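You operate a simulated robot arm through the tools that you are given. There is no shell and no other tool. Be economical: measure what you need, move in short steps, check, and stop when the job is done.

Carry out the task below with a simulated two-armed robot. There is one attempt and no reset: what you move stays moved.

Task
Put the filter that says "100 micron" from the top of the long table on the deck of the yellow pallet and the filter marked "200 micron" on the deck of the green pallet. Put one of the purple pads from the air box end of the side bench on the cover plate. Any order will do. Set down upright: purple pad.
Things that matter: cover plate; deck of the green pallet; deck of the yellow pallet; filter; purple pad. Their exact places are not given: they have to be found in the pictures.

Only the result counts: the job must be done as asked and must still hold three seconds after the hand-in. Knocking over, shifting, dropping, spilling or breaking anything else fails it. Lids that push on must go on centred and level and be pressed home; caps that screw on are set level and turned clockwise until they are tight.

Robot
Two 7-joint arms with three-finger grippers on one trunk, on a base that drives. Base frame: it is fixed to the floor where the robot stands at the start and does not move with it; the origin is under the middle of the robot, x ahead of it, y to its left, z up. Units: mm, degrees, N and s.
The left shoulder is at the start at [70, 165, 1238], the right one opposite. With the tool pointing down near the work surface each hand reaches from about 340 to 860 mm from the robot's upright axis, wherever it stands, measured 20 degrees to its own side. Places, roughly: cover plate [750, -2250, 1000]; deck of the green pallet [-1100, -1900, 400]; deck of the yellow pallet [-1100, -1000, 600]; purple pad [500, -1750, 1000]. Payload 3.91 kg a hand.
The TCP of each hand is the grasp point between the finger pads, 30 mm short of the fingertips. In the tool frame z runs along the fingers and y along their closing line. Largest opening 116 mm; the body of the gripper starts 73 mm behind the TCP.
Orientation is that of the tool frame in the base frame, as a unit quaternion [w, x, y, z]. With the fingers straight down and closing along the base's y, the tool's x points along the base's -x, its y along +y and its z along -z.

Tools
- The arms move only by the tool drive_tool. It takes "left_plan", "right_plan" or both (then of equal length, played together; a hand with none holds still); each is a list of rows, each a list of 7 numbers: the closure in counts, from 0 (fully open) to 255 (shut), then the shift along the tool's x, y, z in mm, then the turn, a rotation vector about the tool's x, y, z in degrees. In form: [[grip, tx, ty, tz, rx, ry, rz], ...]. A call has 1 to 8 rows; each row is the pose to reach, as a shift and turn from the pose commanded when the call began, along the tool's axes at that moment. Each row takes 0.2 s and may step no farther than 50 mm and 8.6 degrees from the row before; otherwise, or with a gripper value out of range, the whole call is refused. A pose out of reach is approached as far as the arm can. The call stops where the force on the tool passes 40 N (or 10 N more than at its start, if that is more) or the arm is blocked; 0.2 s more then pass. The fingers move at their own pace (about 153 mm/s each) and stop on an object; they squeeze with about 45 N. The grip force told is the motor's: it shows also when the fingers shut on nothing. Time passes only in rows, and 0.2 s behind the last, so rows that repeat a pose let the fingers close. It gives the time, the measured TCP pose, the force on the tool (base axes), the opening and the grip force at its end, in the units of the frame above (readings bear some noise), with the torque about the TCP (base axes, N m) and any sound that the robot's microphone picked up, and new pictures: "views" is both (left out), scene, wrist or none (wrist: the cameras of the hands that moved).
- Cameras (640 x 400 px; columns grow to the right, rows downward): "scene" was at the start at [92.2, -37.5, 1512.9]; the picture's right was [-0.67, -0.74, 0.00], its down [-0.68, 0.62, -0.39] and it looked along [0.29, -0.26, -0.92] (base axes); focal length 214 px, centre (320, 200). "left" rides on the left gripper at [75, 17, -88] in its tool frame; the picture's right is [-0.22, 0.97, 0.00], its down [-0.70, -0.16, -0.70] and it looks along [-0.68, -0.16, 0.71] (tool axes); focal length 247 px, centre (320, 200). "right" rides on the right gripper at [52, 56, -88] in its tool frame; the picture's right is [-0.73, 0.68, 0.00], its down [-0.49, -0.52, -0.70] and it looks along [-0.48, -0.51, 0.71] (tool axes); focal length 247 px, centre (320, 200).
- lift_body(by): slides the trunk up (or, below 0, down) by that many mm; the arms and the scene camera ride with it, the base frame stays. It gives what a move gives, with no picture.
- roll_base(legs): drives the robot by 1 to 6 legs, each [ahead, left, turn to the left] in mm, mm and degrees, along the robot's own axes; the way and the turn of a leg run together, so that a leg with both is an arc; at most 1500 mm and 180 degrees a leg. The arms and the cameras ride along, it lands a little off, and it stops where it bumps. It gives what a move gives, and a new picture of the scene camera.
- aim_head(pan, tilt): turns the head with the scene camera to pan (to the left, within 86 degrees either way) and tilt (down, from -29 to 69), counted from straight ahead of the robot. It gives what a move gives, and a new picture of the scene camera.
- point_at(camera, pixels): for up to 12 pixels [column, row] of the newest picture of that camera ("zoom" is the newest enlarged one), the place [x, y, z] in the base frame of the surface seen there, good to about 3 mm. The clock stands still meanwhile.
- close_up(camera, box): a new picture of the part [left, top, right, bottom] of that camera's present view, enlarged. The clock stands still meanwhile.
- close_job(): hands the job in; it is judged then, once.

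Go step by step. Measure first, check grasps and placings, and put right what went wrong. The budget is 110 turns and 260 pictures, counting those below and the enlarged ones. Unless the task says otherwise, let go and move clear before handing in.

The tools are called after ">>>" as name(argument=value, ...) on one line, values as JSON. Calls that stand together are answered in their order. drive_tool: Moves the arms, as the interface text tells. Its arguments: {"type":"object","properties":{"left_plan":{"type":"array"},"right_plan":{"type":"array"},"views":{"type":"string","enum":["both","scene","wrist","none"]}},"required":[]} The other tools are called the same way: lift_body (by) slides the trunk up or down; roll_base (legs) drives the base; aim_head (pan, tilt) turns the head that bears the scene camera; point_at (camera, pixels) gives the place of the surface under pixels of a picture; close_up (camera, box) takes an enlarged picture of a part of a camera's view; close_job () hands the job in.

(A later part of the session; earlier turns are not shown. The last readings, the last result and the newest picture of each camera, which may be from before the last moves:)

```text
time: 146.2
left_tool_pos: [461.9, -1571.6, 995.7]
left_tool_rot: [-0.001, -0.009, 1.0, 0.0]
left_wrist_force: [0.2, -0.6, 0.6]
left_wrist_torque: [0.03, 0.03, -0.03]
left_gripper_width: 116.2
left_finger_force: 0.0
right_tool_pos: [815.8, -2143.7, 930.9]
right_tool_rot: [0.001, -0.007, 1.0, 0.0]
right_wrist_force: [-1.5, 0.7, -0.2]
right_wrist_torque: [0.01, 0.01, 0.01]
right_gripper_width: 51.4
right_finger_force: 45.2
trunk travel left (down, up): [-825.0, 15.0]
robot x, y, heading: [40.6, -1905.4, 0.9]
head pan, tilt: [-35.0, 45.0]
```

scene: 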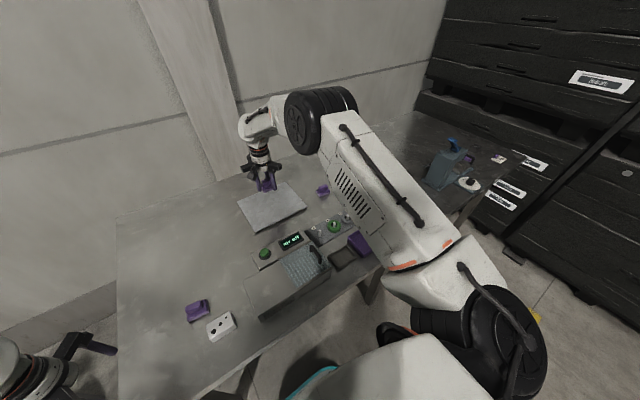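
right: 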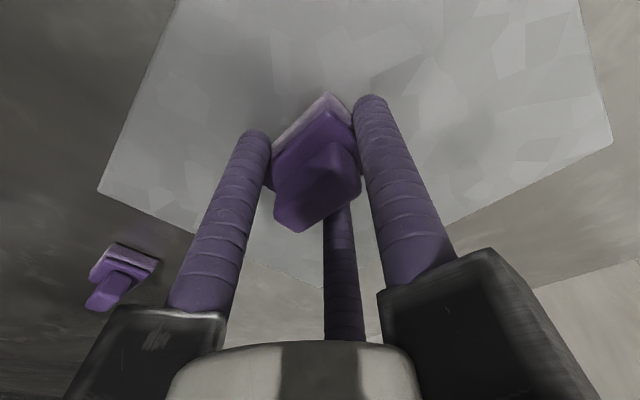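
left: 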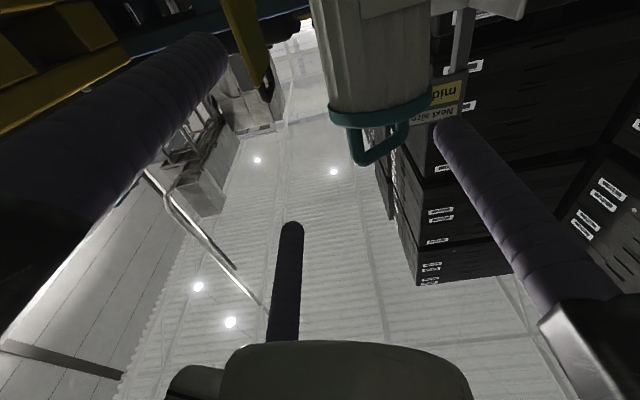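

No contact force yet. Going down a few millimetres more in 1 mm steps.

>>> drive_tool(right_plan=[[255, 0, 0, 1, 0, 0, 0], [255, 0, 0, 2, 0, 0, 0], [255, 0, 0, 2, 0, 0, 0]], views="none")

```text
time: 147.0
left_tool_pos: [462.2, -1572.8, 997.1]
left_tool_rot: [0.0, -0.009, 1.0, -0.001]
left_wrist_force: [-0.4, 0.4, -0.2]
left_wrist_torque: [0.01, -0.02, 0.02]
left_gripper_width: 116.0
left_finger_force: 0.0
right_tool_pos: [815.9, -2143.1, 929.8]
right_tool_rot: [0.0, -0.007, 1.0, -0.001]
right_wrist_force: [-0.6, -0.1, 1.9]
right_wrist_torque: [0.0, -0.03, 0.0]
right_gripper_width: 51.5
right_finger_force: 44.9
trunk travel left (down, up): [-825.0, 15.0]
robot x, y, heading: [40.6, -1909.1, 0.6]
head pan, tilt: [-35.0, 45.0]
```

Slight contact now (Fz ≈ +2 N). Opening, then rising straight up.

>>> drive_tool(right_plan=[[0, 0, 0, 0, 0, 0, 0], [0, 0, 0, 0, 0, 0, 0], [0, 0, 0, 0, 0, 0, 0], [0, 0, 0, -30, 0, 0, 0], [0, 0, 0, -75, 0, 0, 0], [0, 0, 0, -120, 0, 0, 0]])

>>> close_up(camera="scene", box=[220, 150, 340, 250])

```text
time: 148.4
left_tool_pos: [461.1, -1572.2, 997.5]
left_tool_rot: [0.001, -0.009, 1.0, -0.001]
left_wrist_force: [0.0, -0.6, 0.4]
left_wrist_torque: [-0.01, -0.01, 0.01]
left_gripper_width: 116.0
left_finger_force: 0.1
right_tool_pos: [817.3, -2143.6, 1048.1]
right_tool_rot: [0.0, -0.006, 1.0, 0.0]
right_wrist_force: [0.8, -0.8, -0.2]
right_wrist_torque: [0.0, -0.02, -0.01]
right_gripper_width: 115.9
right_finger_force: 0.1
trunk travel left (down, up): [-825.0, 15.0]
robot x, y, heading: [36.2, -1901.1, 1.0]
head pan, tilt: [-35.0, 45.0]
```

scene: 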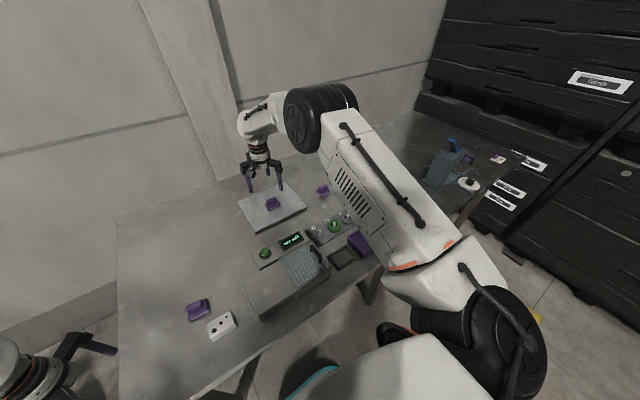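
right: 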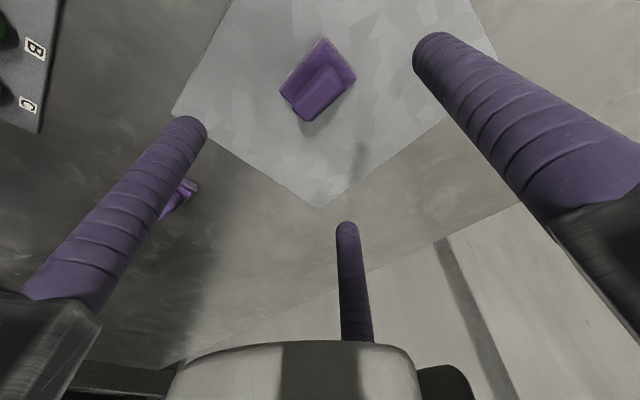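

```text
4.00 times, centred on (280, 200) of scene
```

zoom: 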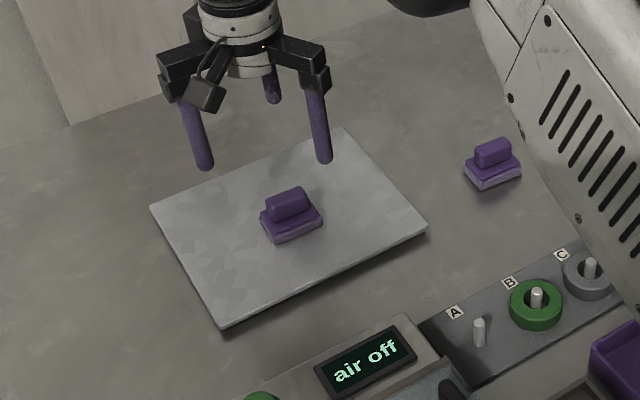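

The pad sits upright on the plate. Retracting the right hand up and back over the bench.

>>> drive_tool(right_plan=[[0, 0, 0, -45, 0, 0, 0], [0, 25, 0, -85, 0, 0, 0], [0, 65, 15, -110, 0, 0, 0], [0, 110, 30, -120, 0, 0, 0], [0, 155, 45, -120, 0, 0, 0], [0, 200, 60, -120, 0, 0, 0], [0, 245, 75, -120, 0, 0, 0], [0, 290, 90, -120, 0, 0, 0]], views="none")

>>> drive_tool(right_plan=[[0, 45, 10, 0, 0, 0, 0], [0, 90, 20, 0, 0, 0, 0], [0, 135, 25, 0, 0, 0, 0], [0, 165, 30, 0, 0, 0, 0]], views="scene")

```text
time: 150.2
left_tool_pos: [460.9, -1572.0, 997.3]
left_tool_rot: [0.001, -0.008, 1.0, 0.0]
left_wrist_force: [-1.0, 0.7, 0.9]
left_wrist_torque: [0.01, -0.03, -0.03]
left_gripper_width: 116.1
left_finger_force: 0.0
right_tool_pos: [521.0, -2057.1, 1169.5]
right_tool_rot: [0.002, -0.007, 1.0, 0.0]
right_wrist_force: [-0.2, 0.5, 0.1]
right_wrist_torque: [-0.02, -0.02, 0.01]
right_gripper_width: 116.1
right_finger_force: 0.1
trunk travel left (down, up): [-825.0, 15.0]
robot x, y, heading: [39.3, -1907.4, 0.7]
head pan, tilt: [-35.0, 45.0]
```

```text
time: 151.2
left_tool_pos: [462.0, -1571.7, 997.4]
left_tool_rot: [0.0, -0.009, 1.0, -0.001]
left_wrist_force: [-0.6, 0.1, 0.0]
left_wrist_torque: [-0.02, -0.02, 0.0]
left_gripper_width: 116.1
left_finger_force: 0.0
right_tool_pos: [362.3, -2026.5, 1171.4]
right_tool_rot: [0.0, -0.007, 1.0, -0.001]
right_wrist_force: [-0.1, 0.7, 0.2]
right_wrist_torque: [-0.02, -0.02, -0.02]
right_gripper_width: 116.0
right_finger_force: 0.1
right hand out of reach, approached as far as the arm can: row 4
trunk travel left (down, up): [-825.0, 15.0]
robot x, y, heading: [39.0, -1906.0, 0.9]
head pan, tilt: [-35.0, 45.0]
```

scene: 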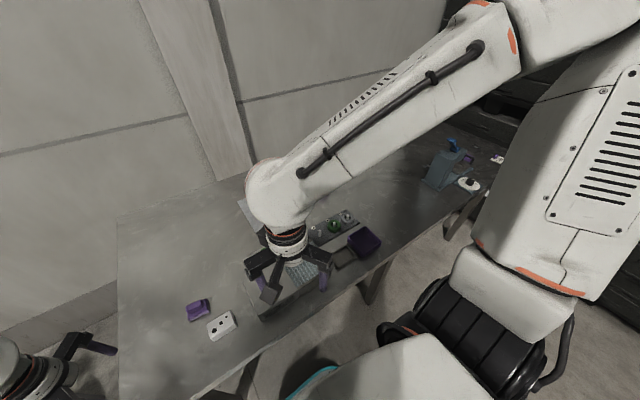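

Now driving back to filter B near the long table.

>>> roll_base(legs=[[-230, 0, 0], [0, 1200, 0], [0, 850, 0], [0, 0, 44]])

>>> aim_head(pan=10, tilt=60)

```text
time: 164.6
left_tool_pos: [-164.5, 658.3, 996.7]
left_tool_rot: [0.0, -0.384, 0.923, 0.0]
left_wrist_force: [0.4, 0.8, 0.6]
left_wrist_torque: [0.0, -0.01, 0.01]
left_gripper_width: 115.8
left_finger_force: 0.1
right_tool_pos: [82.6, 263.1, 1170.7]
right_tool_rot: [-0.001, -0.383, 0.924, -0.002]
right_wrist_force: [1.3, -0.3, 0.4]
right_wrist_torque: [0.0, -0.02, 0.02]
right_gripper_width: 115.8
right_finger_force: 0.1
trunk travel left (down, up): [-825.0, 15.0]
robot x, y, heading: [-234.8, 127.5, 45.1]
head pan, tilt: [-35.0, 45.0]
```

scene: 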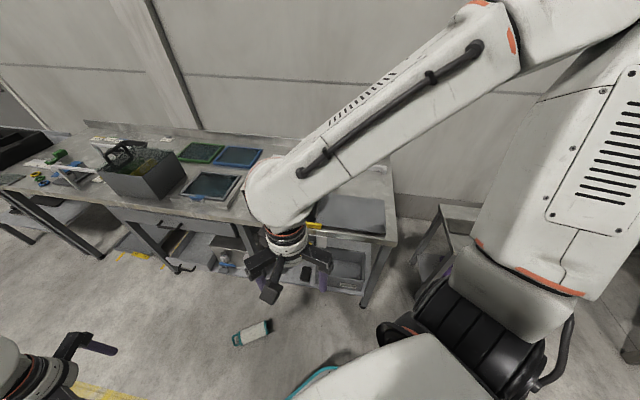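

```text
time: 165.7
left_tool_pos: [-163.8, 657.7, 995.6]
left_tool_rot: [0.0, -0.385, 0.923, 0.0]
left_wrist_force: [0.4, 0.2, 0.8]
left_wrist_torque: [-0.01, 0.0, 0.0]
left_gripper_width: 115.8
left_finger_force: 0.1
right_tool_pos: [82.2, 262.8, 1172.1]
right_tool_rot: [-0.001, -0.383, 0.924, -0.002]
right_wrist_force: [-0.9, 0.4, 0.1]
right_wrist_torque: [0.0, -0.02, -0.03]
right_gripper_width: 115.9
right_finger_force: 0.1
trunk travel left (down, up): [-825.0, 15.0]
robot x, y, heading: [-231.9, 125.6, 45.2]
head pan, tilt: [10.0, 60.0]
```

scene: 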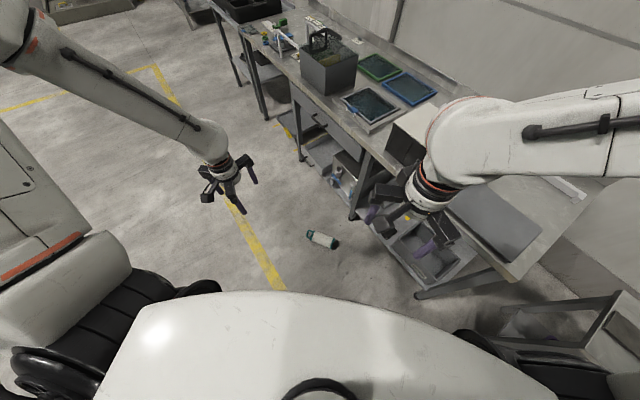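

Filter B is at (322,240), about 630 mm ahead. Checking the right forearm's location against the table before lowering, and B's shape.

>>> point_at(camera="scene", pixels=[[635, 130], [560, 140], [460, 130], [308, 235], [315, 237], [322, 240], [332, 243], [337, 246]])

>>> close_up(camera="scene", box=[290, 218, 354, 260])

>>> aim_head(pan=-50, tilt=25)

```text
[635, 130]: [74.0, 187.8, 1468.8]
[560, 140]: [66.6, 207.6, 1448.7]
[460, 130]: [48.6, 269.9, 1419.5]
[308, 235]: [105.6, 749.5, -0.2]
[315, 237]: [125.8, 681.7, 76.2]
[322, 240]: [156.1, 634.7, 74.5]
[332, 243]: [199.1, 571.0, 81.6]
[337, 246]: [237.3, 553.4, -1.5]
```

```text
9.52 times, centred on (322, 239) of scene
```

zoom: 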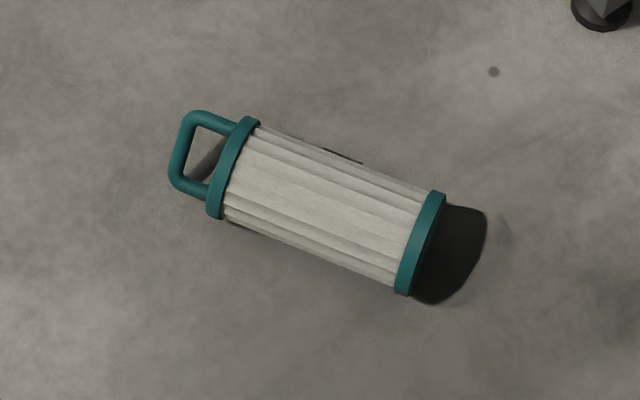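

```text
time: 167.0
left_tool_pos: [-165.5, 658.3, 996.1]
left_tool_rot: [0.0, -0.384, 0.923, 0.0]
left_wrist_force: [-0.5, 0.0, -0.1]
left_wrist_torque: [-0.03, 0.03, -0.02]
left_gripper_width: 116.1
left_finger_force: 0.0
right_tool_pos: [82.5, 262.8, 1171.1]
right_tool_rot: [-0.001, -0.382, 0.924, -0.002]
right_wrist_force: [-0.1, -0.1, 0.8]
right_wrist_torque: [-0.01, -0.01, 0.0]
right_gripper_width: 116.0
right_finger_force: 0.1
trunk travel left (down, up): [-825.0, 15.0]
robot x, y, heading: [-237.8, 123.2, 45.1]
head pan, tilt: [-50.0, 25.0]
```

scene: 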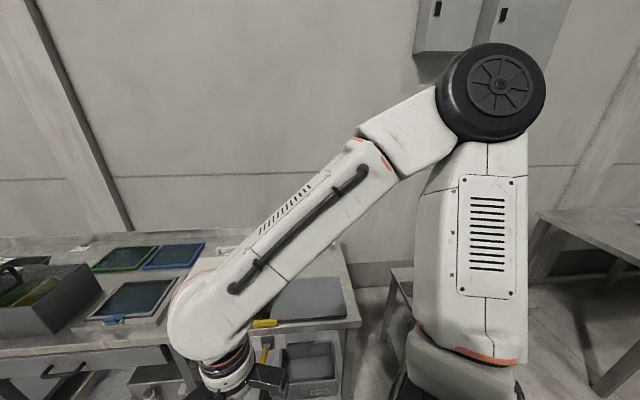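

>>> point_at(camera="scene", pixels=[[495, 85], [440, 100], [460, 330], [330, 320], [355, 320]])

>>> close_up(camera="left", box=[0, 0, 640, 400])

```text
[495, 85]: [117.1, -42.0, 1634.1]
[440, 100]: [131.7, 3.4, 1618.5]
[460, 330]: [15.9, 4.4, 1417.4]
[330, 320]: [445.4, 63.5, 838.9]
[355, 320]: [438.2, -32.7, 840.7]
```

```text
1.00 times, centred on (320, 200) of left (not enlarged: the box is as wide or as high as the picture)
```

zoom: 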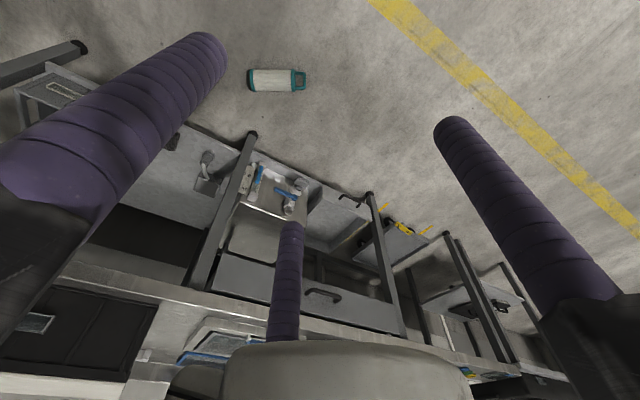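

Elbow is well clear. Lowering the trunk, then measuring filter B's handle with the cameras.

>>> lift_body(by=-400)

>>> lift_body(by=-340)

>>> drive_tool(left_plan=[[215, -25, 10, 0, 0, 0, 0], [215, -50, 20, 0, 0, 0, 0], [215, -75, 30, 0, 0, 0, 0], [215, -75, 30, 0, 0, 0, 0]], views="wrist")

>>> aim_head(pan=10, tilt=50)

```text
time: 170.9
left_tool_pos: [-165.0, 656.8, 595.4]
left_tool_rot: [0.0, -0.385, 0.923, -0.001]
left_wrist_force: [0.5, -0.4, 0.8]
left_wrist_torque: [0.02, 0.0, 0.0]
left_gripper_width: 116.3
left_finger_force: 0.2
right_tool_pos: [82.1, 262.8, 770.8]
right_tool_rot: [-0.001, -0.382, 0.924, -0.001]
right_wrist_force: [-0.6, -0.9, -0.1]
right_wrist_torque: [0.0, -0.02, 0.0]
right_gripper_width: 116.0
right_finger_force: 0.0
trunk travel left (down, up): [-425.0, 415.0]
robot x, y, heading: [-232.9, 123.4, 45.0]
head pan, tilt: [-50.0, 25.0]
```

```text
time: 174.2
left_tool_pos: [-163.3, 658.4, 255.7]
left_tool_rot: [0.0, -0.384, 0.923, 0.0]
left_wrist_force: [-0.2, 1.6, 0.2]
left_wrist_torque: [0.03, 0.04, -0.02]
left_gripper_width: 115.7
left_finger_force: 0.0
right_tool_pos: [81.6, 262.6, 431.4]
right_tool_rot: [0.0, -0.383, 0.924, -0.001]
right_wrist_force: [1.1, -1.4, 0.8]
right_wrist_torque: [0.01, -0.03, -0.03]
right_gripper_width: 116.1
right_finger_force: 0.0
trunk travel left (down, up): [-85.0, 755.0]
robot x, y, heading: [-232.3, 122.4, 44.9]
head pan, tilt: [-50.0, 25.0]
```

```text
time: 175.2
left_tool_pos: [-132.0, 733.6, 253.4]
left_tool_rot: [0.0, -0.384, 0.923, 0.0]
left_wrist_force: [-1.2, -0.6, -0.2]
left_wrist_torque: [-0.02, -0.01, 0.02]
left_gripper_width: 18.2
left_finger_force: 0.1
right_tool_pos: [81.9, 263.8, 431.4]
right_tool_rot: [0.0, -0.383, 0.924, -0.001]
right_wrist_force: [0.2, 0.3, 0.2]
right_wrist_torque: [0.0, 0.03, -0.02]
right_gripper_width: 116.2
right_finger_force: 0.0
trunk travel left (down, up): [-85.0, 755.0]
robot x, y, heading: [-228.8, 124.1, 45.0]
head pan, tilt: [-50.0, 25.0]
```

left: 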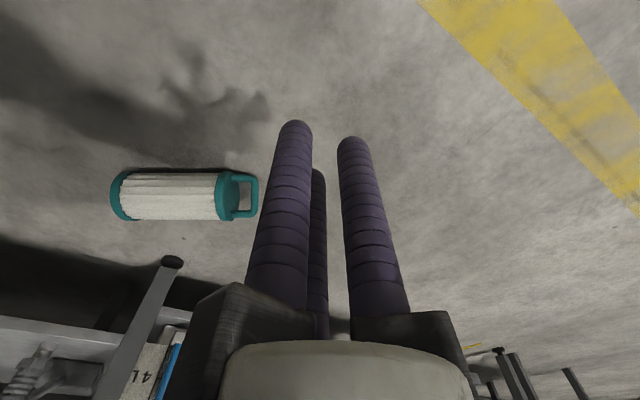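

```text
time: 176.5
left_tool_pos: [-133.8, 732.5, 253.7]
left_tool_rot: [0.0, -0.385, 0.923, -0.001]
left_wrist_force: [-0.1, 0.0, 0.8]
left_wrist_torque: [-0.04, -0.02, 0.01]
left_gripper_width: 18.3
left_finger_force: 0.0
right_tool_pos: [82.6, 261.7, 430.9]
right_tool_rot: [0.0, -0.383, 0.924, -0.001]
right_wrist_force: [-0.1, -0.7, 0.1]
right_wrist_torque: [-0.03, -0.03, -0.02]
right_gripper_width: 116.3
right_finger_force: 0.1
trunk travel left (down, up): [-85.0, 755.0]
robot x, y, heading: [-232.3, 126.4, 45.1]
head pan, tilt: [10.0, 50.0]
```

scene: 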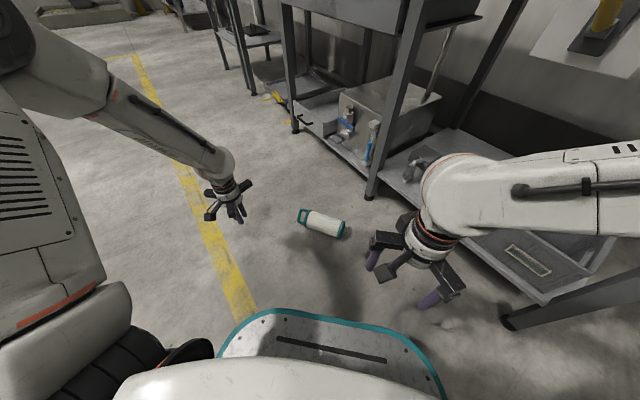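

Filter B lies with its handle toward the left hand. Measuring bar, legs, and lid.

>>> point_at(camera="left", pixels=[[254, 182], [254, 196], [253, 210], [240, 178], [240, 212], [232, 175], [232, 195], [230, 218], [222, 195], [170, 195], [118, 195], [222, 173]])

>>> close_up(camera="left", box=[100, 160, 270, 230])

>>> close_up(camera="scene", box=[285, 195, 360, 245])

```text
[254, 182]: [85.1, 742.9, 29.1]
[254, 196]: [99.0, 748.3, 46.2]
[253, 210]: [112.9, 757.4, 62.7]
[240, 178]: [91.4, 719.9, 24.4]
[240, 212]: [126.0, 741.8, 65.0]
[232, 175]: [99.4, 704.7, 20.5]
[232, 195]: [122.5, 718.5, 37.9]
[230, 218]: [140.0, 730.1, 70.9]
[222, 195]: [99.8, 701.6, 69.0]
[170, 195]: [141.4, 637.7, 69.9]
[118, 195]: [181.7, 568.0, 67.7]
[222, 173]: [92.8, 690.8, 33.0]
```

```text
3.76 times, centred on (185, 195) of left
```

zoom: 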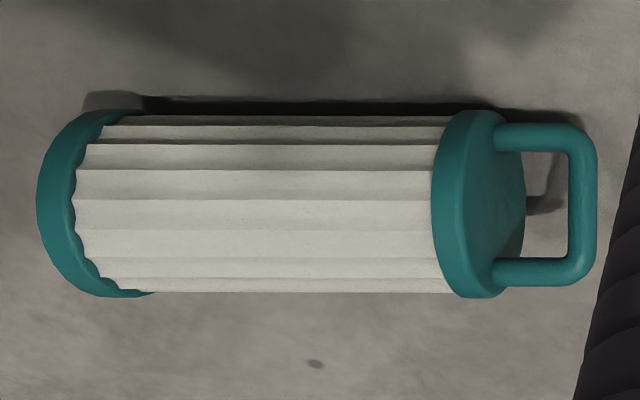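

```text
8.00 times, centred on (322, 220) of scene
```

zoom: 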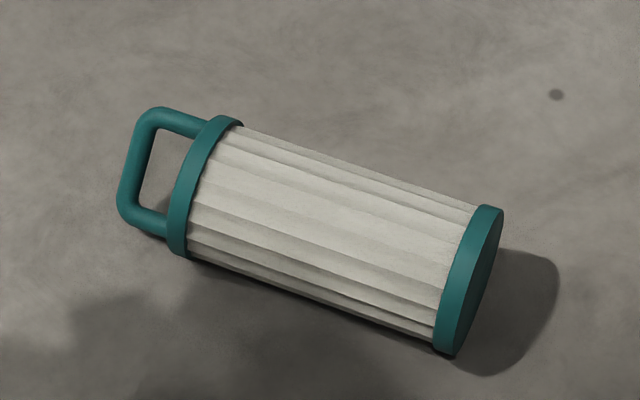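

The handle plane of B is tilted ~45°, upper side toward the table. The same grip as for A will work with ~10° skew: TCP at (137,694), tool x≈292°. Moving above it.

>>> drive_tool(left_plan=[[0, -20, -27, 0, 0, 0, -8.4], [0, -40, -54, 0, 0, 0, -16.8], [0, -61, -81, 0, 0, 0, -25.2], [0, -82, -109, 0, 0, 0, -33.6], [0, -102, -136, 0, 0, 0, -42], [0, -123, -164, 0, 0, 0, -50.4], [0, -143, -191, 0, 0, 0, -58.8], [0, -163, -218, 0, 0, 0, -67]], views="wrist")

```text
time: 178.3
left_tool_pos: [138.7, 695.7, 257.3]
left_tool_rot: [0.0, 0.831, -0.556, 0.001]
left_wrist_force: [-0.1, 0.0, 0.9]
left_wrist_torque: [-0.01, -0.01, 0.0]
left_gripper_width: 115.9
left_finger_force: 0.0
right_tool_pos: [81.7, 263.6, 431.5]
right_tool_rot: [0.0, -0.382, 0.924, -0.001]
right_wrist_force: [0.8, 0.3, 0.1]
right_wrist_torque: [0.0, -0.01, 0.02]
right_gripper_width: 115.9
right_finger_force: 0.1
trunk travel left (down, up): [-85.0, 755.0]
robot x, y, heading: [-232.0, 124.4, 45.0]
head pan, tilt: [10.0, 50.0]
```

left: 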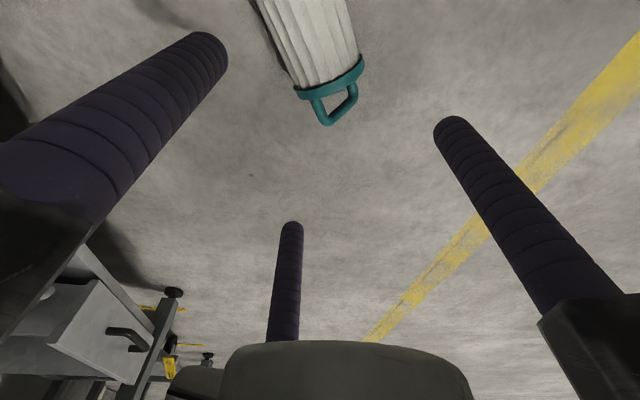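

>>> point_at(camera="left", pixels=[[296, 95], [330, 88], [362, 65], [320, 110], [335, 118], [352, 98], [315, 55], [326, 124], [289, 225], [310, 97]])

```text
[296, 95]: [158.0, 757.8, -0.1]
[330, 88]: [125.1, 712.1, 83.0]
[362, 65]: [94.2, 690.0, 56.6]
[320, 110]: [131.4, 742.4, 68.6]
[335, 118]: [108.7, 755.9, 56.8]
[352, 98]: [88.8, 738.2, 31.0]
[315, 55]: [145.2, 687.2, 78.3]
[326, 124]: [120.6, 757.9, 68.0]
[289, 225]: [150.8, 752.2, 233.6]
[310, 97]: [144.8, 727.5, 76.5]
```

The post's line (l≈521) clears the upper handle leg (≤505) and the lid. Descending.

>>> drive_tool(left_plan=[[0, 0, 0, 45, 0, 0, 0], [0, 0, 0, 90, 0, 0, 0], [0, 0, 0, 130, 0, 0, 0], [0, 0, 0, 160, 0, 0, 0], [0, 0, 0, 185, 0, 0, 0], [0, 0, 0, 203, 0, 0, 0], [0, 0, 0, 217, 0, 0, 0]], views="wrist")

```text
time: 179.4
left_tool_pos: [148.8, 702.3, 102.2]
left_tool_rot: [-0.016, 0.833, -0.553, 0.006]
left_wrist_force: [5.5, 1.9, 11.7]
left_wrist_torque: [-0.42, -0.67, 0.37]
left_gripper_width: 115.9
left_finger_force: 0.0
right_tool_pos: [81.5, 262.6, 432.1]
right_tool_rot: [0.0, -0.383, 0.924, -0.001]
right_wrist_force: [0.1, 0.8, -0.4]
right_wrist_torque: [-0.01, 0.02, 0.01]
right_gripper_width: 115.9
right_finger_force: 0.0
trunk travel left (down, up): [-85.0, 755.0]
robot x, y, heading: [-230.8, 122.3, 45.1]
head pan, tilt: [10.0, 50.0]
stopped in row 5 (left hand): the force on the tool passed its limit at 52 N (the readings are from after the stop); the commanded pose is now the measured one
```

left: 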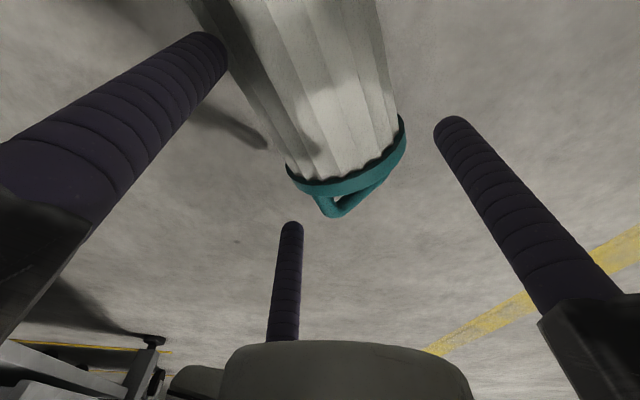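

Contact at z≈102, pushing the hand ~12 mm toward the table. I need to know which finger touches; measuring finger tips and the filter.

>>> point_at(camera="left", pixels=[[205, 42], [222, 62], [452, 122], [436, 135], [291, 228], [240, 30], [330, 150], [345, 175], [290, 175], [403, 125], [385, 60], [330, 205]])

>>> close_up(camera="scene", box=[260, 160, 380, 250])

```text
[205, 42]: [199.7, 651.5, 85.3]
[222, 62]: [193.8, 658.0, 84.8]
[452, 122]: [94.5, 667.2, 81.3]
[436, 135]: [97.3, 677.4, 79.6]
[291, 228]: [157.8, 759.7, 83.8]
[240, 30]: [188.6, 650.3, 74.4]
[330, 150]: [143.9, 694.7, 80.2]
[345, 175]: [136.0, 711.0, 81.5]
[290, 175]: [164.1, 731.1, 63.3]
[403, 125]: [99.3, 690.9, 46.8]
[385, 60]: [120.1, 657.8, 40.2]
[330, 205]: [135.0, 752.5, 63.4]
```

```text
4.44 times, centred on (320, 205) of scene
```

zoom: 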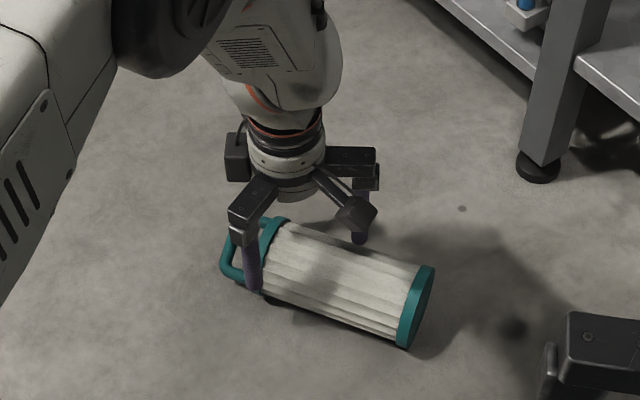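

This shows the hand really has three fingers closing radially (at about tool (61,-25), (7,60), (-49,-30)), so a lying cylinder must sit ~17 mm toward tool +y. I'll raise, square up the yaw, and re-measure.

>>> drive_tool(left_plan=[[0, 0, 0, -40, 0, 0, -3], [0, 0, 0, -80, 0, 0, -6], [0, 0, 0, -120, 0, 0, -9], [0, 0, 0, -120, 0, 0, -9], [0, 0, 0, -120, 0, 0, -9], [0, 0, 0, -120, 0, 0, -9]])

>>> close_up(camera="left", box=[220, 0, 420, 140])

```text
time: 180.8
left_tool_pos: [142.7, 696.4, 221.1]
left_tool_rot: [-0.012, 0.873, -0.488, 0.006]
left_wrist_force: [-0.2, -0.3, 1.7]
left_wrist_torque: [0.02, 0.01, -0.02]
left_gripper_width: 115.8
left_finger_force: 0.1
right_tool_pos: [82.5, 263.6, 430.5]
right_tool_rot: [-0.002, -0.383, 0.924, -0.001]
right_wrist_force: [1.5, 0.0, -0.6]
right_wrist_torque: [0.01, 0.0, -0.03]
right_gripper_width: 115.9
right_finger_force: 0.0
trunk travel left (down, up): [-85.0, 755.0]
robot x, y, heading: [-233.8, 122.5, 45.4]
head pan, tilt: [10.0, 50.0]
```

scene: 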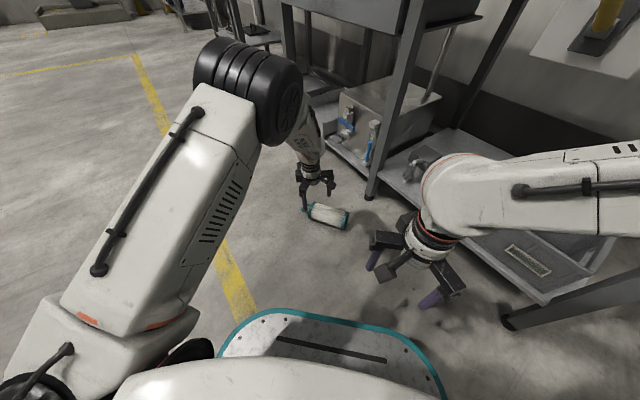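
left: 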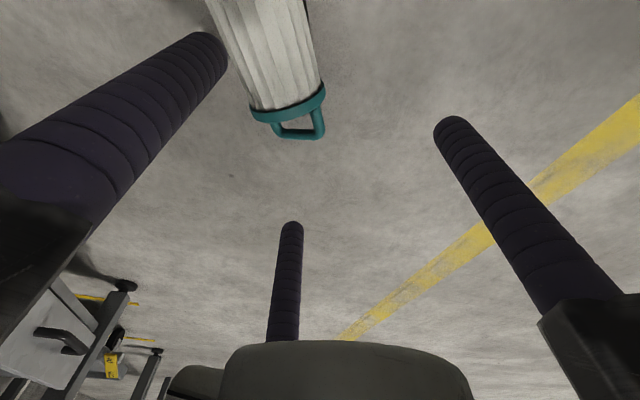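

```text
2.86 times, centred on (320, 70) of left
```

zoom: 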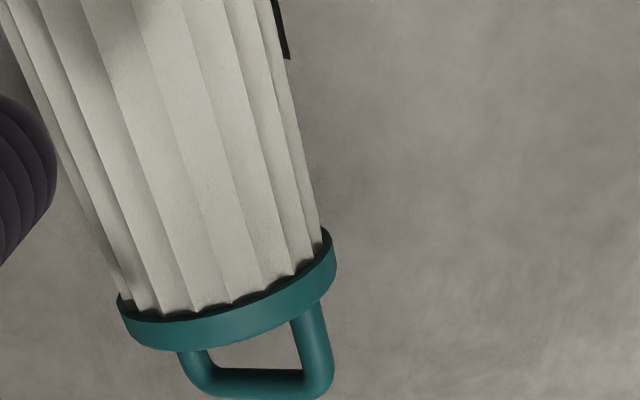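

The filter has rolled a bit toward the table, and its handle is now about horizontal. Measuring again.

>>> point_at(camera="left", pixels=[[253, 115], [288, 108], [325, 92], [275, 125], [283, 136], [300, 136], [316, 134], [320, 110], [270, 60], [250, 60], [300, 50]])

```text
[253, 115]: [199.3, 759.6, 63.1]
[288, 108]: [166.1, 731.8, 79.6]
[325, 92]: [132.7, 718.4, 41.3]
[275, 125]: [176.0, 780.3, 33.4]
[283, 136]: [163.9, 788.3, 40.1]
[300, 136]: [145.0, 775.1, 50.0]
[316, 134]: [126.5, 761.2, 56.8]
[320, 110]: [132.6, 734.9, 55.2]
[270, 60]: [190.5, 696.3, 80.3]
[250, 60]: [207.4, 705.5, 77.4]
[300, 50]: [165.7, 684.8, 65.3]
```

>>> drive_tool(left_plan=[[0, 0, 0, -20, 0, 0, 0], [0, 0, 0, -20, 0, 0, 0]], views="wrist")

>>> point_at(camera="left", pixels=[[245, 110], [270, 105], [288, 108], [310, 92], [270, 60], [250, 60], [283, 132], [300, 132]])

```text
time: 181.4
left_tool_pos: [142.1, 697.7, 239.7]
left_tool_rot: [-0.012, 0.873, -0.488, 0.006]
left_wrist_force: [-1.2, -0.4, -0.4]
left_wrist_torque: [-0.01, 0.0, 0.0]
left_gripper_width: 116.0
left_finger_force: 0.1
right_tool_pos: [82.0, 263.2, 431.6]
right_tool_rot: [-0.001, -0.383, 0.924, -0.001]
right_wrist_force: [1.1, 0.2, -0.1]
right_wrist_torque: [0.0, 0.07, 0.01]
right_gripper_width: 116.2
right_finger_force: 0.1
trunk travel left (down, up): [-85.0, 755.0]
robot x, y, heading: [-230.0, 125.0, 44.7]
head pan, tilt: [10.0, 50.0]
```

left: 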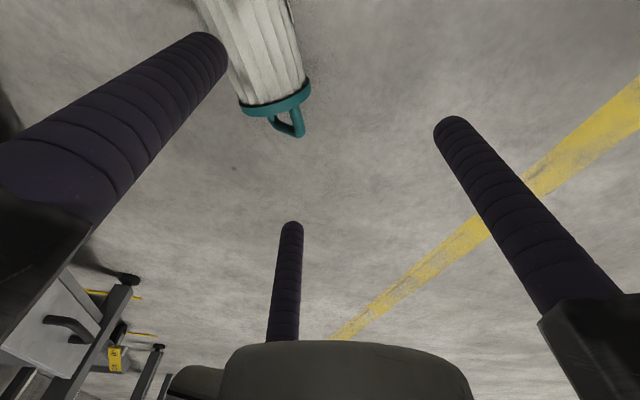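

```text
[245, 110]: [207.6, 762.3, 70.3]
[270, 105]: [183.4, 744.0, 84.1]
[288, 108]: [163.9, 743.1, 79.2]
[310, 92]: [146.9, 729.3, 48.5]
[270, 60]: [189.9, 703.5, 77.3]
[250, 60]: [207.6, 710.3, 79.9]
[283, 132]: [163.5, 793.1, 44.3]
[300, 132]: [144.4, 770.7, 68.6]
```

It's rolling toward the table at ~27 mm/s. I'll drop closed fingers ahead of it as a fence at about (300,735).

>>> drive_tool(left_plan=[[255, 13, -38, 25, 0, 0, 0], [255, 26, -77, 50, 0, 0, 0], [255, 39, -116, 75, 0, 0, 0], [255, 51, -155, 100, 0, 0, 0], [255, 51, -155, 142, 0, 0, 0], [255, 51, -155, 185, 0, 0, 0], [255, 51, -155, 185, 0, 0, 0]])

```text
time: 182.5
left_tool_pos: [230.5, 719.6, 111.2]
left_tool_rot: [0.054, 0.875, -0.479, -0.038]
left_wrist_force: [-0.1, -1.5, 10.7]
left_wrist_torque: [-0.11, 0.13, 0.01]
left_gripper_width: 8.8
left_finger_force: 45.0
left hand out of reach, approached as far as the arm can: row 4, 5
right_tool_pos: [82.8, 262.4, 432.5]
right_tool_rot: [0.0, -0.383, 0.924, -0.001]
right_wrist_force: [0.4, 0.0, 0.0]
right_wrist_torque: [0.01, 0.02, 0.01]
right_gripper_width: 116.0
right_finger_force: 0.0
trunk travel left (down, up): [-85.0, 755.0]
robot x, y, heading: [-235.5, 125.1, 45.1]
head pan, tilt: [10.0, 50.0]
stopped in row 5 (left hand): the force on the tool passed its limit at 58 N (the readings are from after the stop); the commanded pose is now the measured one
```

scene: 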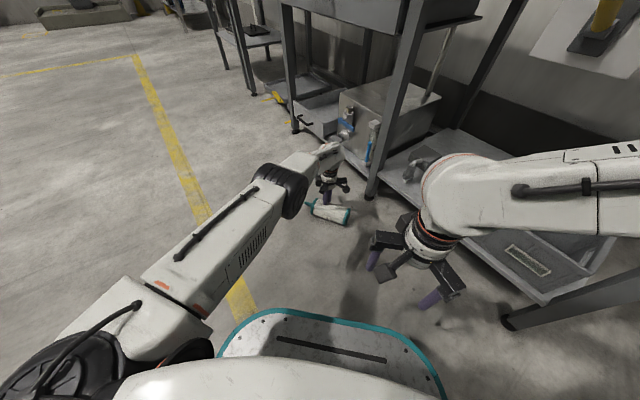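
left: 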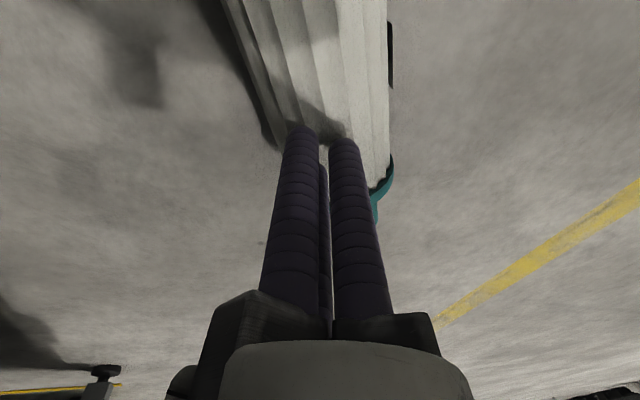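

The reach limit made the closed fingers land on top of the filter, pinning it still (10.7 N). I'll lift gently straight up and see whether it stays.

>>> drive_tool(left_plan=[[255, 0, 0, 0, 0, 0, 0], [255, 0, 0, 0, 0, 0, 0], [255, 0, 0, -3, 0, 0, 0], [255, 0, 0, -8, 0, 0, 0], [255, 0, 0, -30, 0, 0, 0], [255, 0, 0, -70, 0, 0, 0], [255, 0, 0, -110, 0, 0, 0]], views="wrist")

>>> point_at(camera="left", pixels=[[270, 60], [300, 60], [330, 60], [260, 30], [300, 30], [340, 90]])

```text
time: 184.1
left_tool_pos: [241.9, 722.0, 217.6]
left_tool_rot: [0.055, 0.875, -0.479, -0.038]
left_wrist_force: [0.8, -0.6, 0.3]
left_wrist_torque: [0.0, 0.01, -0.02]
left_gripper_width: 9.1
left_finger_force: 44.8
right_tool_pos: [81.4, 264.0, 429.8]
right_tool_rot: [-0.002, -0.383, 0.924, -0.002]
right_wrist_force: [-0.1, 0.2, 0.1]
right_wrist_torque: [0.0, -0.01, 0.02]
right_gripper_width: 116.0
right_finger_force: 0.1
trunk travel left (down, up): [-85.0, 755.0]
robot x, y, heading: [-232.2, 124.0, 44.8]
head pan, tilt: [10.0, 50.0]
```

left: 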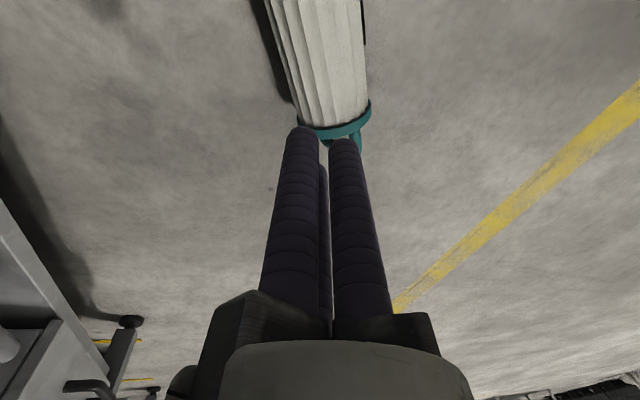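

```text
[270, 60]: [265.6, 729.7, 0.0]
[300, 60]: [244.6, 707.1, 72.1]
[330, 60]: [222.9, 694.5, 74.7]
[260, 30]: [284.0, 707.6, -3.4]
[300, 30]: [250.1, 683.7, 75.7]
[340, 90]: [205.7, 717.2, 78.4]
```

The filter seems to have stayed (axis l≈566). I'll drive forward 100 mm for better reach and measure again.

>>> roll_base(legs=[[100, 0, 0]])

>>> drive_tool(left_plan=[[0, 45, 0, 0, 0, 0, 0], [0, 75, 0, 0, 0, 0, 0], [0, 75, 0, 0, 0, 0, 0]], views="wrist")

```text
time: 185.2
left_tool_pos: [311.0, 796.1, 216.8]
left_tool_rot: [0.056, 0.876, -0.478, -0.039]
left_wrist_force: [-0.1, 0.0, -0.5]
left_wrist_torque: [0.02, -0.04, -0.02]
left_gripper_width: 8.9
left_finger_force: 44.9
right_tool_pos: [153.5, 335.1, 430.9]
right_tool_rot: [-0.002, -0.384, 0.923, -0.001]
right_wrist_force: [-0.7, -1.2, 0.6]
right_wrist_torque: [0.02, 0.03, -0.03]
right_gripper_width: 115.9
right_finger_force: 0.0
trunk travel left (down, up): [-85.0, 755.0]
robot x, y, heading: [-161.2, 193.5, 45.1]
head pan, tilt: [10.0, 50.0]
```

scene: 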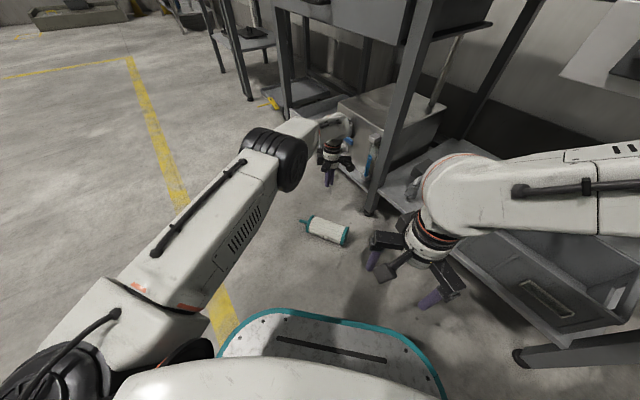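

```text
time: 186.0
left_tool_pos: [352.8, 734.1, 216.4]
left_tool_rot: [0.056, 0.876, -0.477, -0.038]
left_wrist_force: [0.6, 0.2, 0.7]
left_wrist_torque: [0.01, 0.0, -0.01]
left_gripper_width: 115.9
left_finger_force: 0.1
right_tool_pos: [153.4, 334.7, 430.9]
right_tool_rot: [-0.001, -0.384, 0.923, -0.001]
right_wrist_force: [0.8, -0.2, 0.1]
right_wrist_torque: [0.03, -0.01, 0.0]
right_gripper_width: 116.0
right_finger_force: 0.0
trunk travel left (down, up): [-85.0, 755.0]
robot x, y, heading: [-160.0, 196.6, 45.5]
head pan, tilt: [10.0, 50.0]
```

left: 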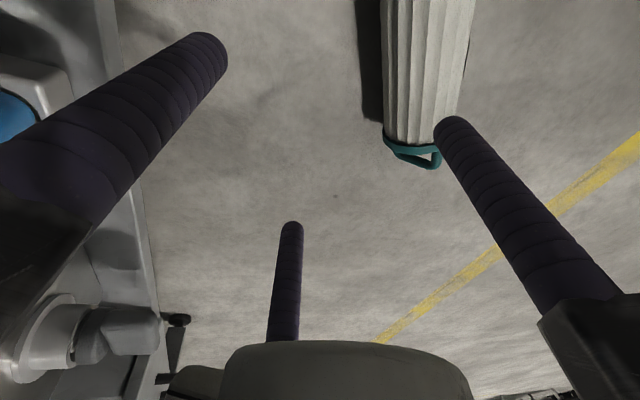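

The hand is close to the shelf now, so I'll bring it back west. First measuring the filter from this view.

>>> point_at(camera="left", pixels=[[386, 140], [408, 150], [435, 140], [390, 60], [420, 60], [455, 60], [400, 100], [440, 30], [410, 160], [432, 163], [437, 152], [395, 148]])

>>> close_up(camera="left", box=[360, 60, 480, 190])

```text
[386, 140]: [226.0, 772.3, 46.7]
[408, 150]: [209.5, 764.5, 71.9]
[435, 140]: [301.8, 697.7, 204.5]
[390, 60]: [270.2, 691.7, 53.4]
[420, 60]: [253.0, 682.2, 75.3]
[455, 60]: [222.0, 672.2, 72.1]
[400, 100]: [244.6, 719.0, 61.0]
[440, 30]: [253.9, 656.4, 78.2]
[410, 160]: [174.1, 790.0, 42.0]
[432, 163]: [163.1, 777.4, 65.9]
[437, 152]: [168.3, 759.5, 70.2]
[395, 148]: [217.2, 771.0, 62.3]
```

```text
3.08 times, centred on (420, 125) of left
```

zoom: 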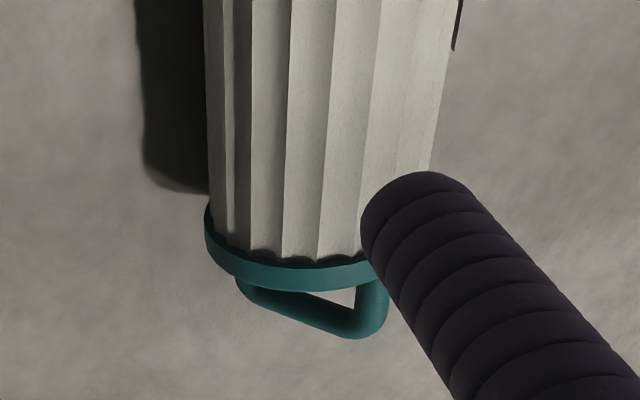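

The filter is at rest: axis at lateral ≈557, handle tilted with its upper leg on the west side. Moving the hand level above the grip point (218,743), aligned to the axis.

>>> drive_tool(left_plan=[[0, -20, 27, 4, 1.9, 0.2, -0.4], [0, -40, 53, 8, 3.9, 0.4, -0.9], [0, -60, 80, 12, 5.8, 0.7, -1.3], [0, -80.6, 107, 15.6, 7.7, 0.9, -1.8], [0, -80.6, 107, 15.6, 7.7, 0.9, -1.8]], views="wrist")

>>> point_at(camera="left", pixels=[[300, 40], [320, 40], [340, 40], [300, 80], [330, 80], [350, 80], [310, 100], [330, 110]])

```text
time: 187.2
left_tool_pos: [217.4, 740.6, 216.2]
left_tool_rot: [-0.001, 0.885, -0.465, -0.001]
left_wrist_force: [0.5, 0.3, 0.5]
left_wrist_torque: [0.04, 0.0, 0.02]
left_gripper_width: 116.0
left_finger_force: 0.0
right_tool_pos: [152.5, 334.2, 431.3]
right_tool_rot: [-0.001, -0.383, 0.924, 0.0]
right_wrist_force: [0.4, 0.5, 0.3]
right_wrist_torque: [0.0, -0.02, 0.0]
right_gripper_width: 116.0
right_finger_force: 0.0
trunk travel left (down, up): [-85.0, 755.0]
robot x, y, heading: [-160.2, 192.2, 45.2]
head pan, tilt: [10.0, 50.0]
```

left: 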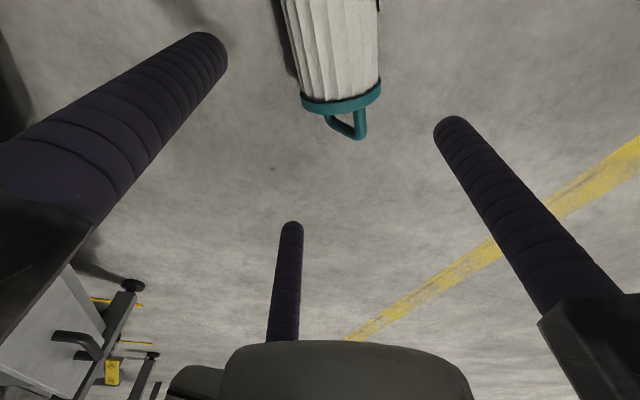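

```text
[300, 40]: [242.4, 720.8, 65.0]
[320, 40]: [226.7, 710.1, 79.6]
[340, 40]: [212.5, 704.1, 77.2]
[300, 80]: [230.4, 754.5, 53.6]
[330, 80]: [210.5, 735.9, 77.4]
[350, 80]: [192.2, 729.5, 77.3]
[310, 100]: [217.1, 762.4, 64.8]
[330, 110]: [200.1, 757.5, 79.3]
```

Aligned: axis lies ≈15 mm toward +y of the TCP. Descending with a 2 mm correction.

>>> drive_tool(left_plan=[[0, 0, -2, 45, 0, 0, 0], [0, 0, -2, 85, 0, 0, 0], [0, 0, -2, 103, 0, 0, 0], [0, 0, -2, 118, 0, 0, 0], [0, 0, -2, 133, 0, 0, 0], [0, 0, -2, 148, 0, 0, 0], [0, 0, -2, 163, 0, 0, 0], [0, 0, -2, 177, 0, 0, 0]], views="wrist")

```text
time: 189.0
left_tool_pos: [219.7, 742.6, 38.4]
left_tool_rot: [0.0, 0.886, -0.464, 0.001]
left_wrist_force: [-0.4, -0.3, -0.2]
left_wrist_torque: [0.02, 0.02, 0.03]
left_gripper_width: 116.2
left_finger_force: 0.1
right_tool_pos: [152.6, 334.5, 430.8]
right_tool_rot: [-0.001, -0.384, 0.923, -0.002]
right_wrist_force: [0.6, 0.5, 0.4]
right_wrist_torque: [0.0, 0.0, -0.01]
right_gripper_width: 116.1
right_finger_force: 0.0
trunk travel left (down, up): [-85.0, 755.0]
robot x, y, heading: [-162.9, 197.2, 45.2]
head pan, tilt: [10.0, 50.0]
```

left: 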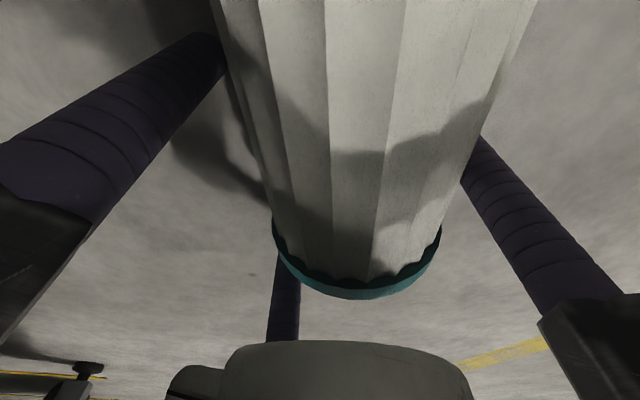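

The descent was free of contact, the body is between the fingers. Closing and lifting.

>>> drive_tool(left_plan=[[255, 0, 0, 0, 0, 0, 0], [255, 0, 0, 0, 0, 0, 0], [255, 0, 0, 0, 0, 0, 0], [255, 0, 0, 0, 0, 0, 0], [255, 0, 0, -15, 0, 0, 0], [255, 0, 0, -40, 0, 0, 0], [255, 0, 0, -80, 0, 0, 0], [255, 0, 0, -120, 0, 0, 0]], views="wrist")

```text
time: 190.8
left_tool_pos: [220.8, 741.9, 158.2]
left_tool_rot: [0.001, 0.885, -0.465, 0.0]
left_wrist_force: [0.0, 0.1, -3.6]
left_wrist_torque: [0.17, 0.0, 0.0]
left_gripper_width: 107.8
left_finger_force: 45.2
right_tool_pos: [152.2, 334.9, 430.7]
right_tool_rot: [-0.001, -0.383, 0.924, -0.002]
right_wrist_force: [-0.9, 0.3, -0.2]
right_wrist_torque: [-0.04, 0.0, 0.0]
right_gripper_width: 116.1
right_finger_force: 0.0
trunk travel left (down, up): [-85.0, 755.0]
robot x, y, heading: [-162.7, 196.6, 44.8]
head pan, tilt: [10.0, 50.0]
```

left: 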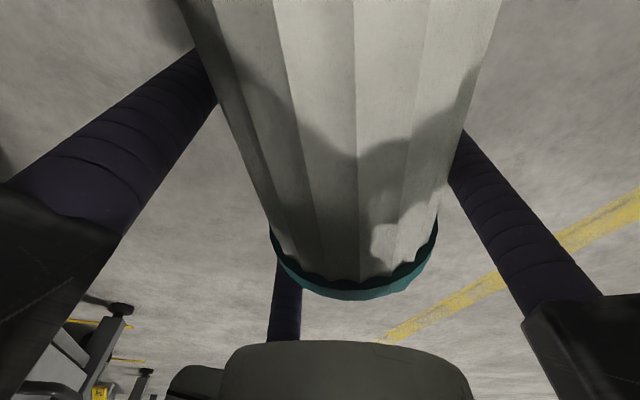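

Held (3.6 N). Raising, then yawing the hand back to natural and pitching as before.

>>> lift_body(by=300)

>>> drive_tool(left_plan=[[255, 0, 0, 0, 0, 0, 8], [255, 0, 0, 0, 0, 0, 16], [255, 0, 0, 0, 0, 0, 24], [255, 0, 0, 0, 0, 0, 32], [255, 0, 0, 0, 0, 0, 40], [255, 0, 0, 0, 0, 0, 48], [255, 0, 0, 0, 0, 0, 56], [255, 0, 0, 0, 0, 0, 64]], views="none")

>>> drive_tool(left_plan=[[255, 0, 0, 0, 0, 0, 8], [255, 0, 0, 0, 0, 0, 16]])

```text
time: 193.8
left_tool_pos: [220.9, 743.3, 459.2]
left_tool_rot: [0.0, 0.885, -0.465, 0.0]
left_wrist_force: [-0.1, -0.1, -3.5]
left_wrist_torque: [0.2, 0.03, -0.02]
left_gripper_width: 107.6
left_finger_force: 44.6
right_tool_pos: [152.3, 334.2, 730.1]
right_tool_rot: [-0.002, -0.383, 0.924, -0.001]
right_wrist_force: [-0.6, 0.3, -0.5]
right_wrist_torque: [-0.02, -0.02, 0.01]
right_gripper_width: 115.9
right_finger_force: 0.2
trunk travel left (down, up): [-385.0, 455.0]
robot x, y, heading: [-161.0, 192.9, 44.9]
head pan, tilt: [10.0, 50.0]
```

```text
time: 195.6
left_tool_pos: [220.6, 741.9, 459.6]
left_tool_rot: [0.0, -0.503, 0.864, -0.001]
left_wrist_force: [-0.2, 0.8, -2.7]
left_wrist_torque: [0.1, -0.1, 0.01]
left_gripper_width: 107.7
left_finger_force: 45.1
right_tool_pos: [152.6, 334.6, 730.5]
right_tool_rot: [-0.001, -0.383, 0.924, -0.002]
right_wrist_force: [0.9, 0.2, 0.2]
right_wrist_torque: [0.01, 0.04, -0.03]
right_gripper_width: 116.1
right_finger_force: 0.0
trunk travel left (down, up): [-385.0, 455.0]
robot x, y, heading: [-163.3, 195.5, 45.3]
head pan, tilt: [10.0, 50.0]
```

```text
time: 196.2
left_tool_pos: [220.9, 742.3, 457.8]
left_tool_rot: [0.0, -0.378, 0.926, 0.001]
left_wrist_force: [0.4, 0.3, -2.7]
left_wrist_torque: [0.15, -0.16, 0.0]
left_gripper_width: 107.4
left_finger_force: 44.9
right_tool_pos: [152.5, 335.2, 730.4]
right_tool_rot: [-0.001, -0.385, 0.923, -0.001]
right_wrist_force: [-0.3, -0.2, -0.8]
right_wrist_torque: [0.03, -0.01, -0.01]
right_gripper_width: 116.1
right_finger_force: 0.0
trunk travel left (down, up): [-385.0, 455.0]
robot x, y, heading: [-163.1, 192.9, 45.2]
head pan, tilt: [10.0, 50.0]
```

scene: 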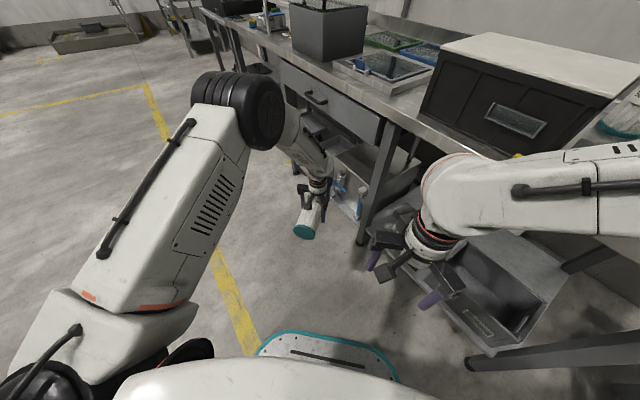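
left: 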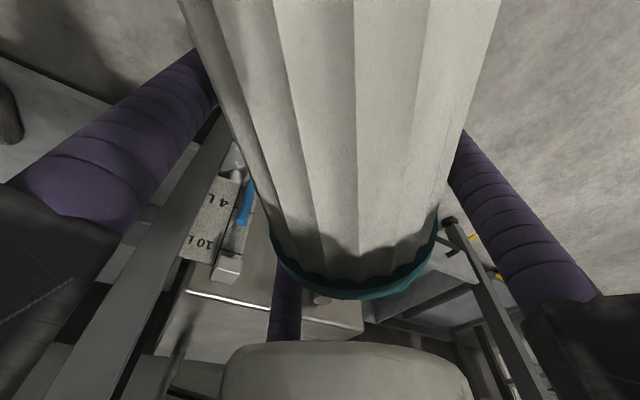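

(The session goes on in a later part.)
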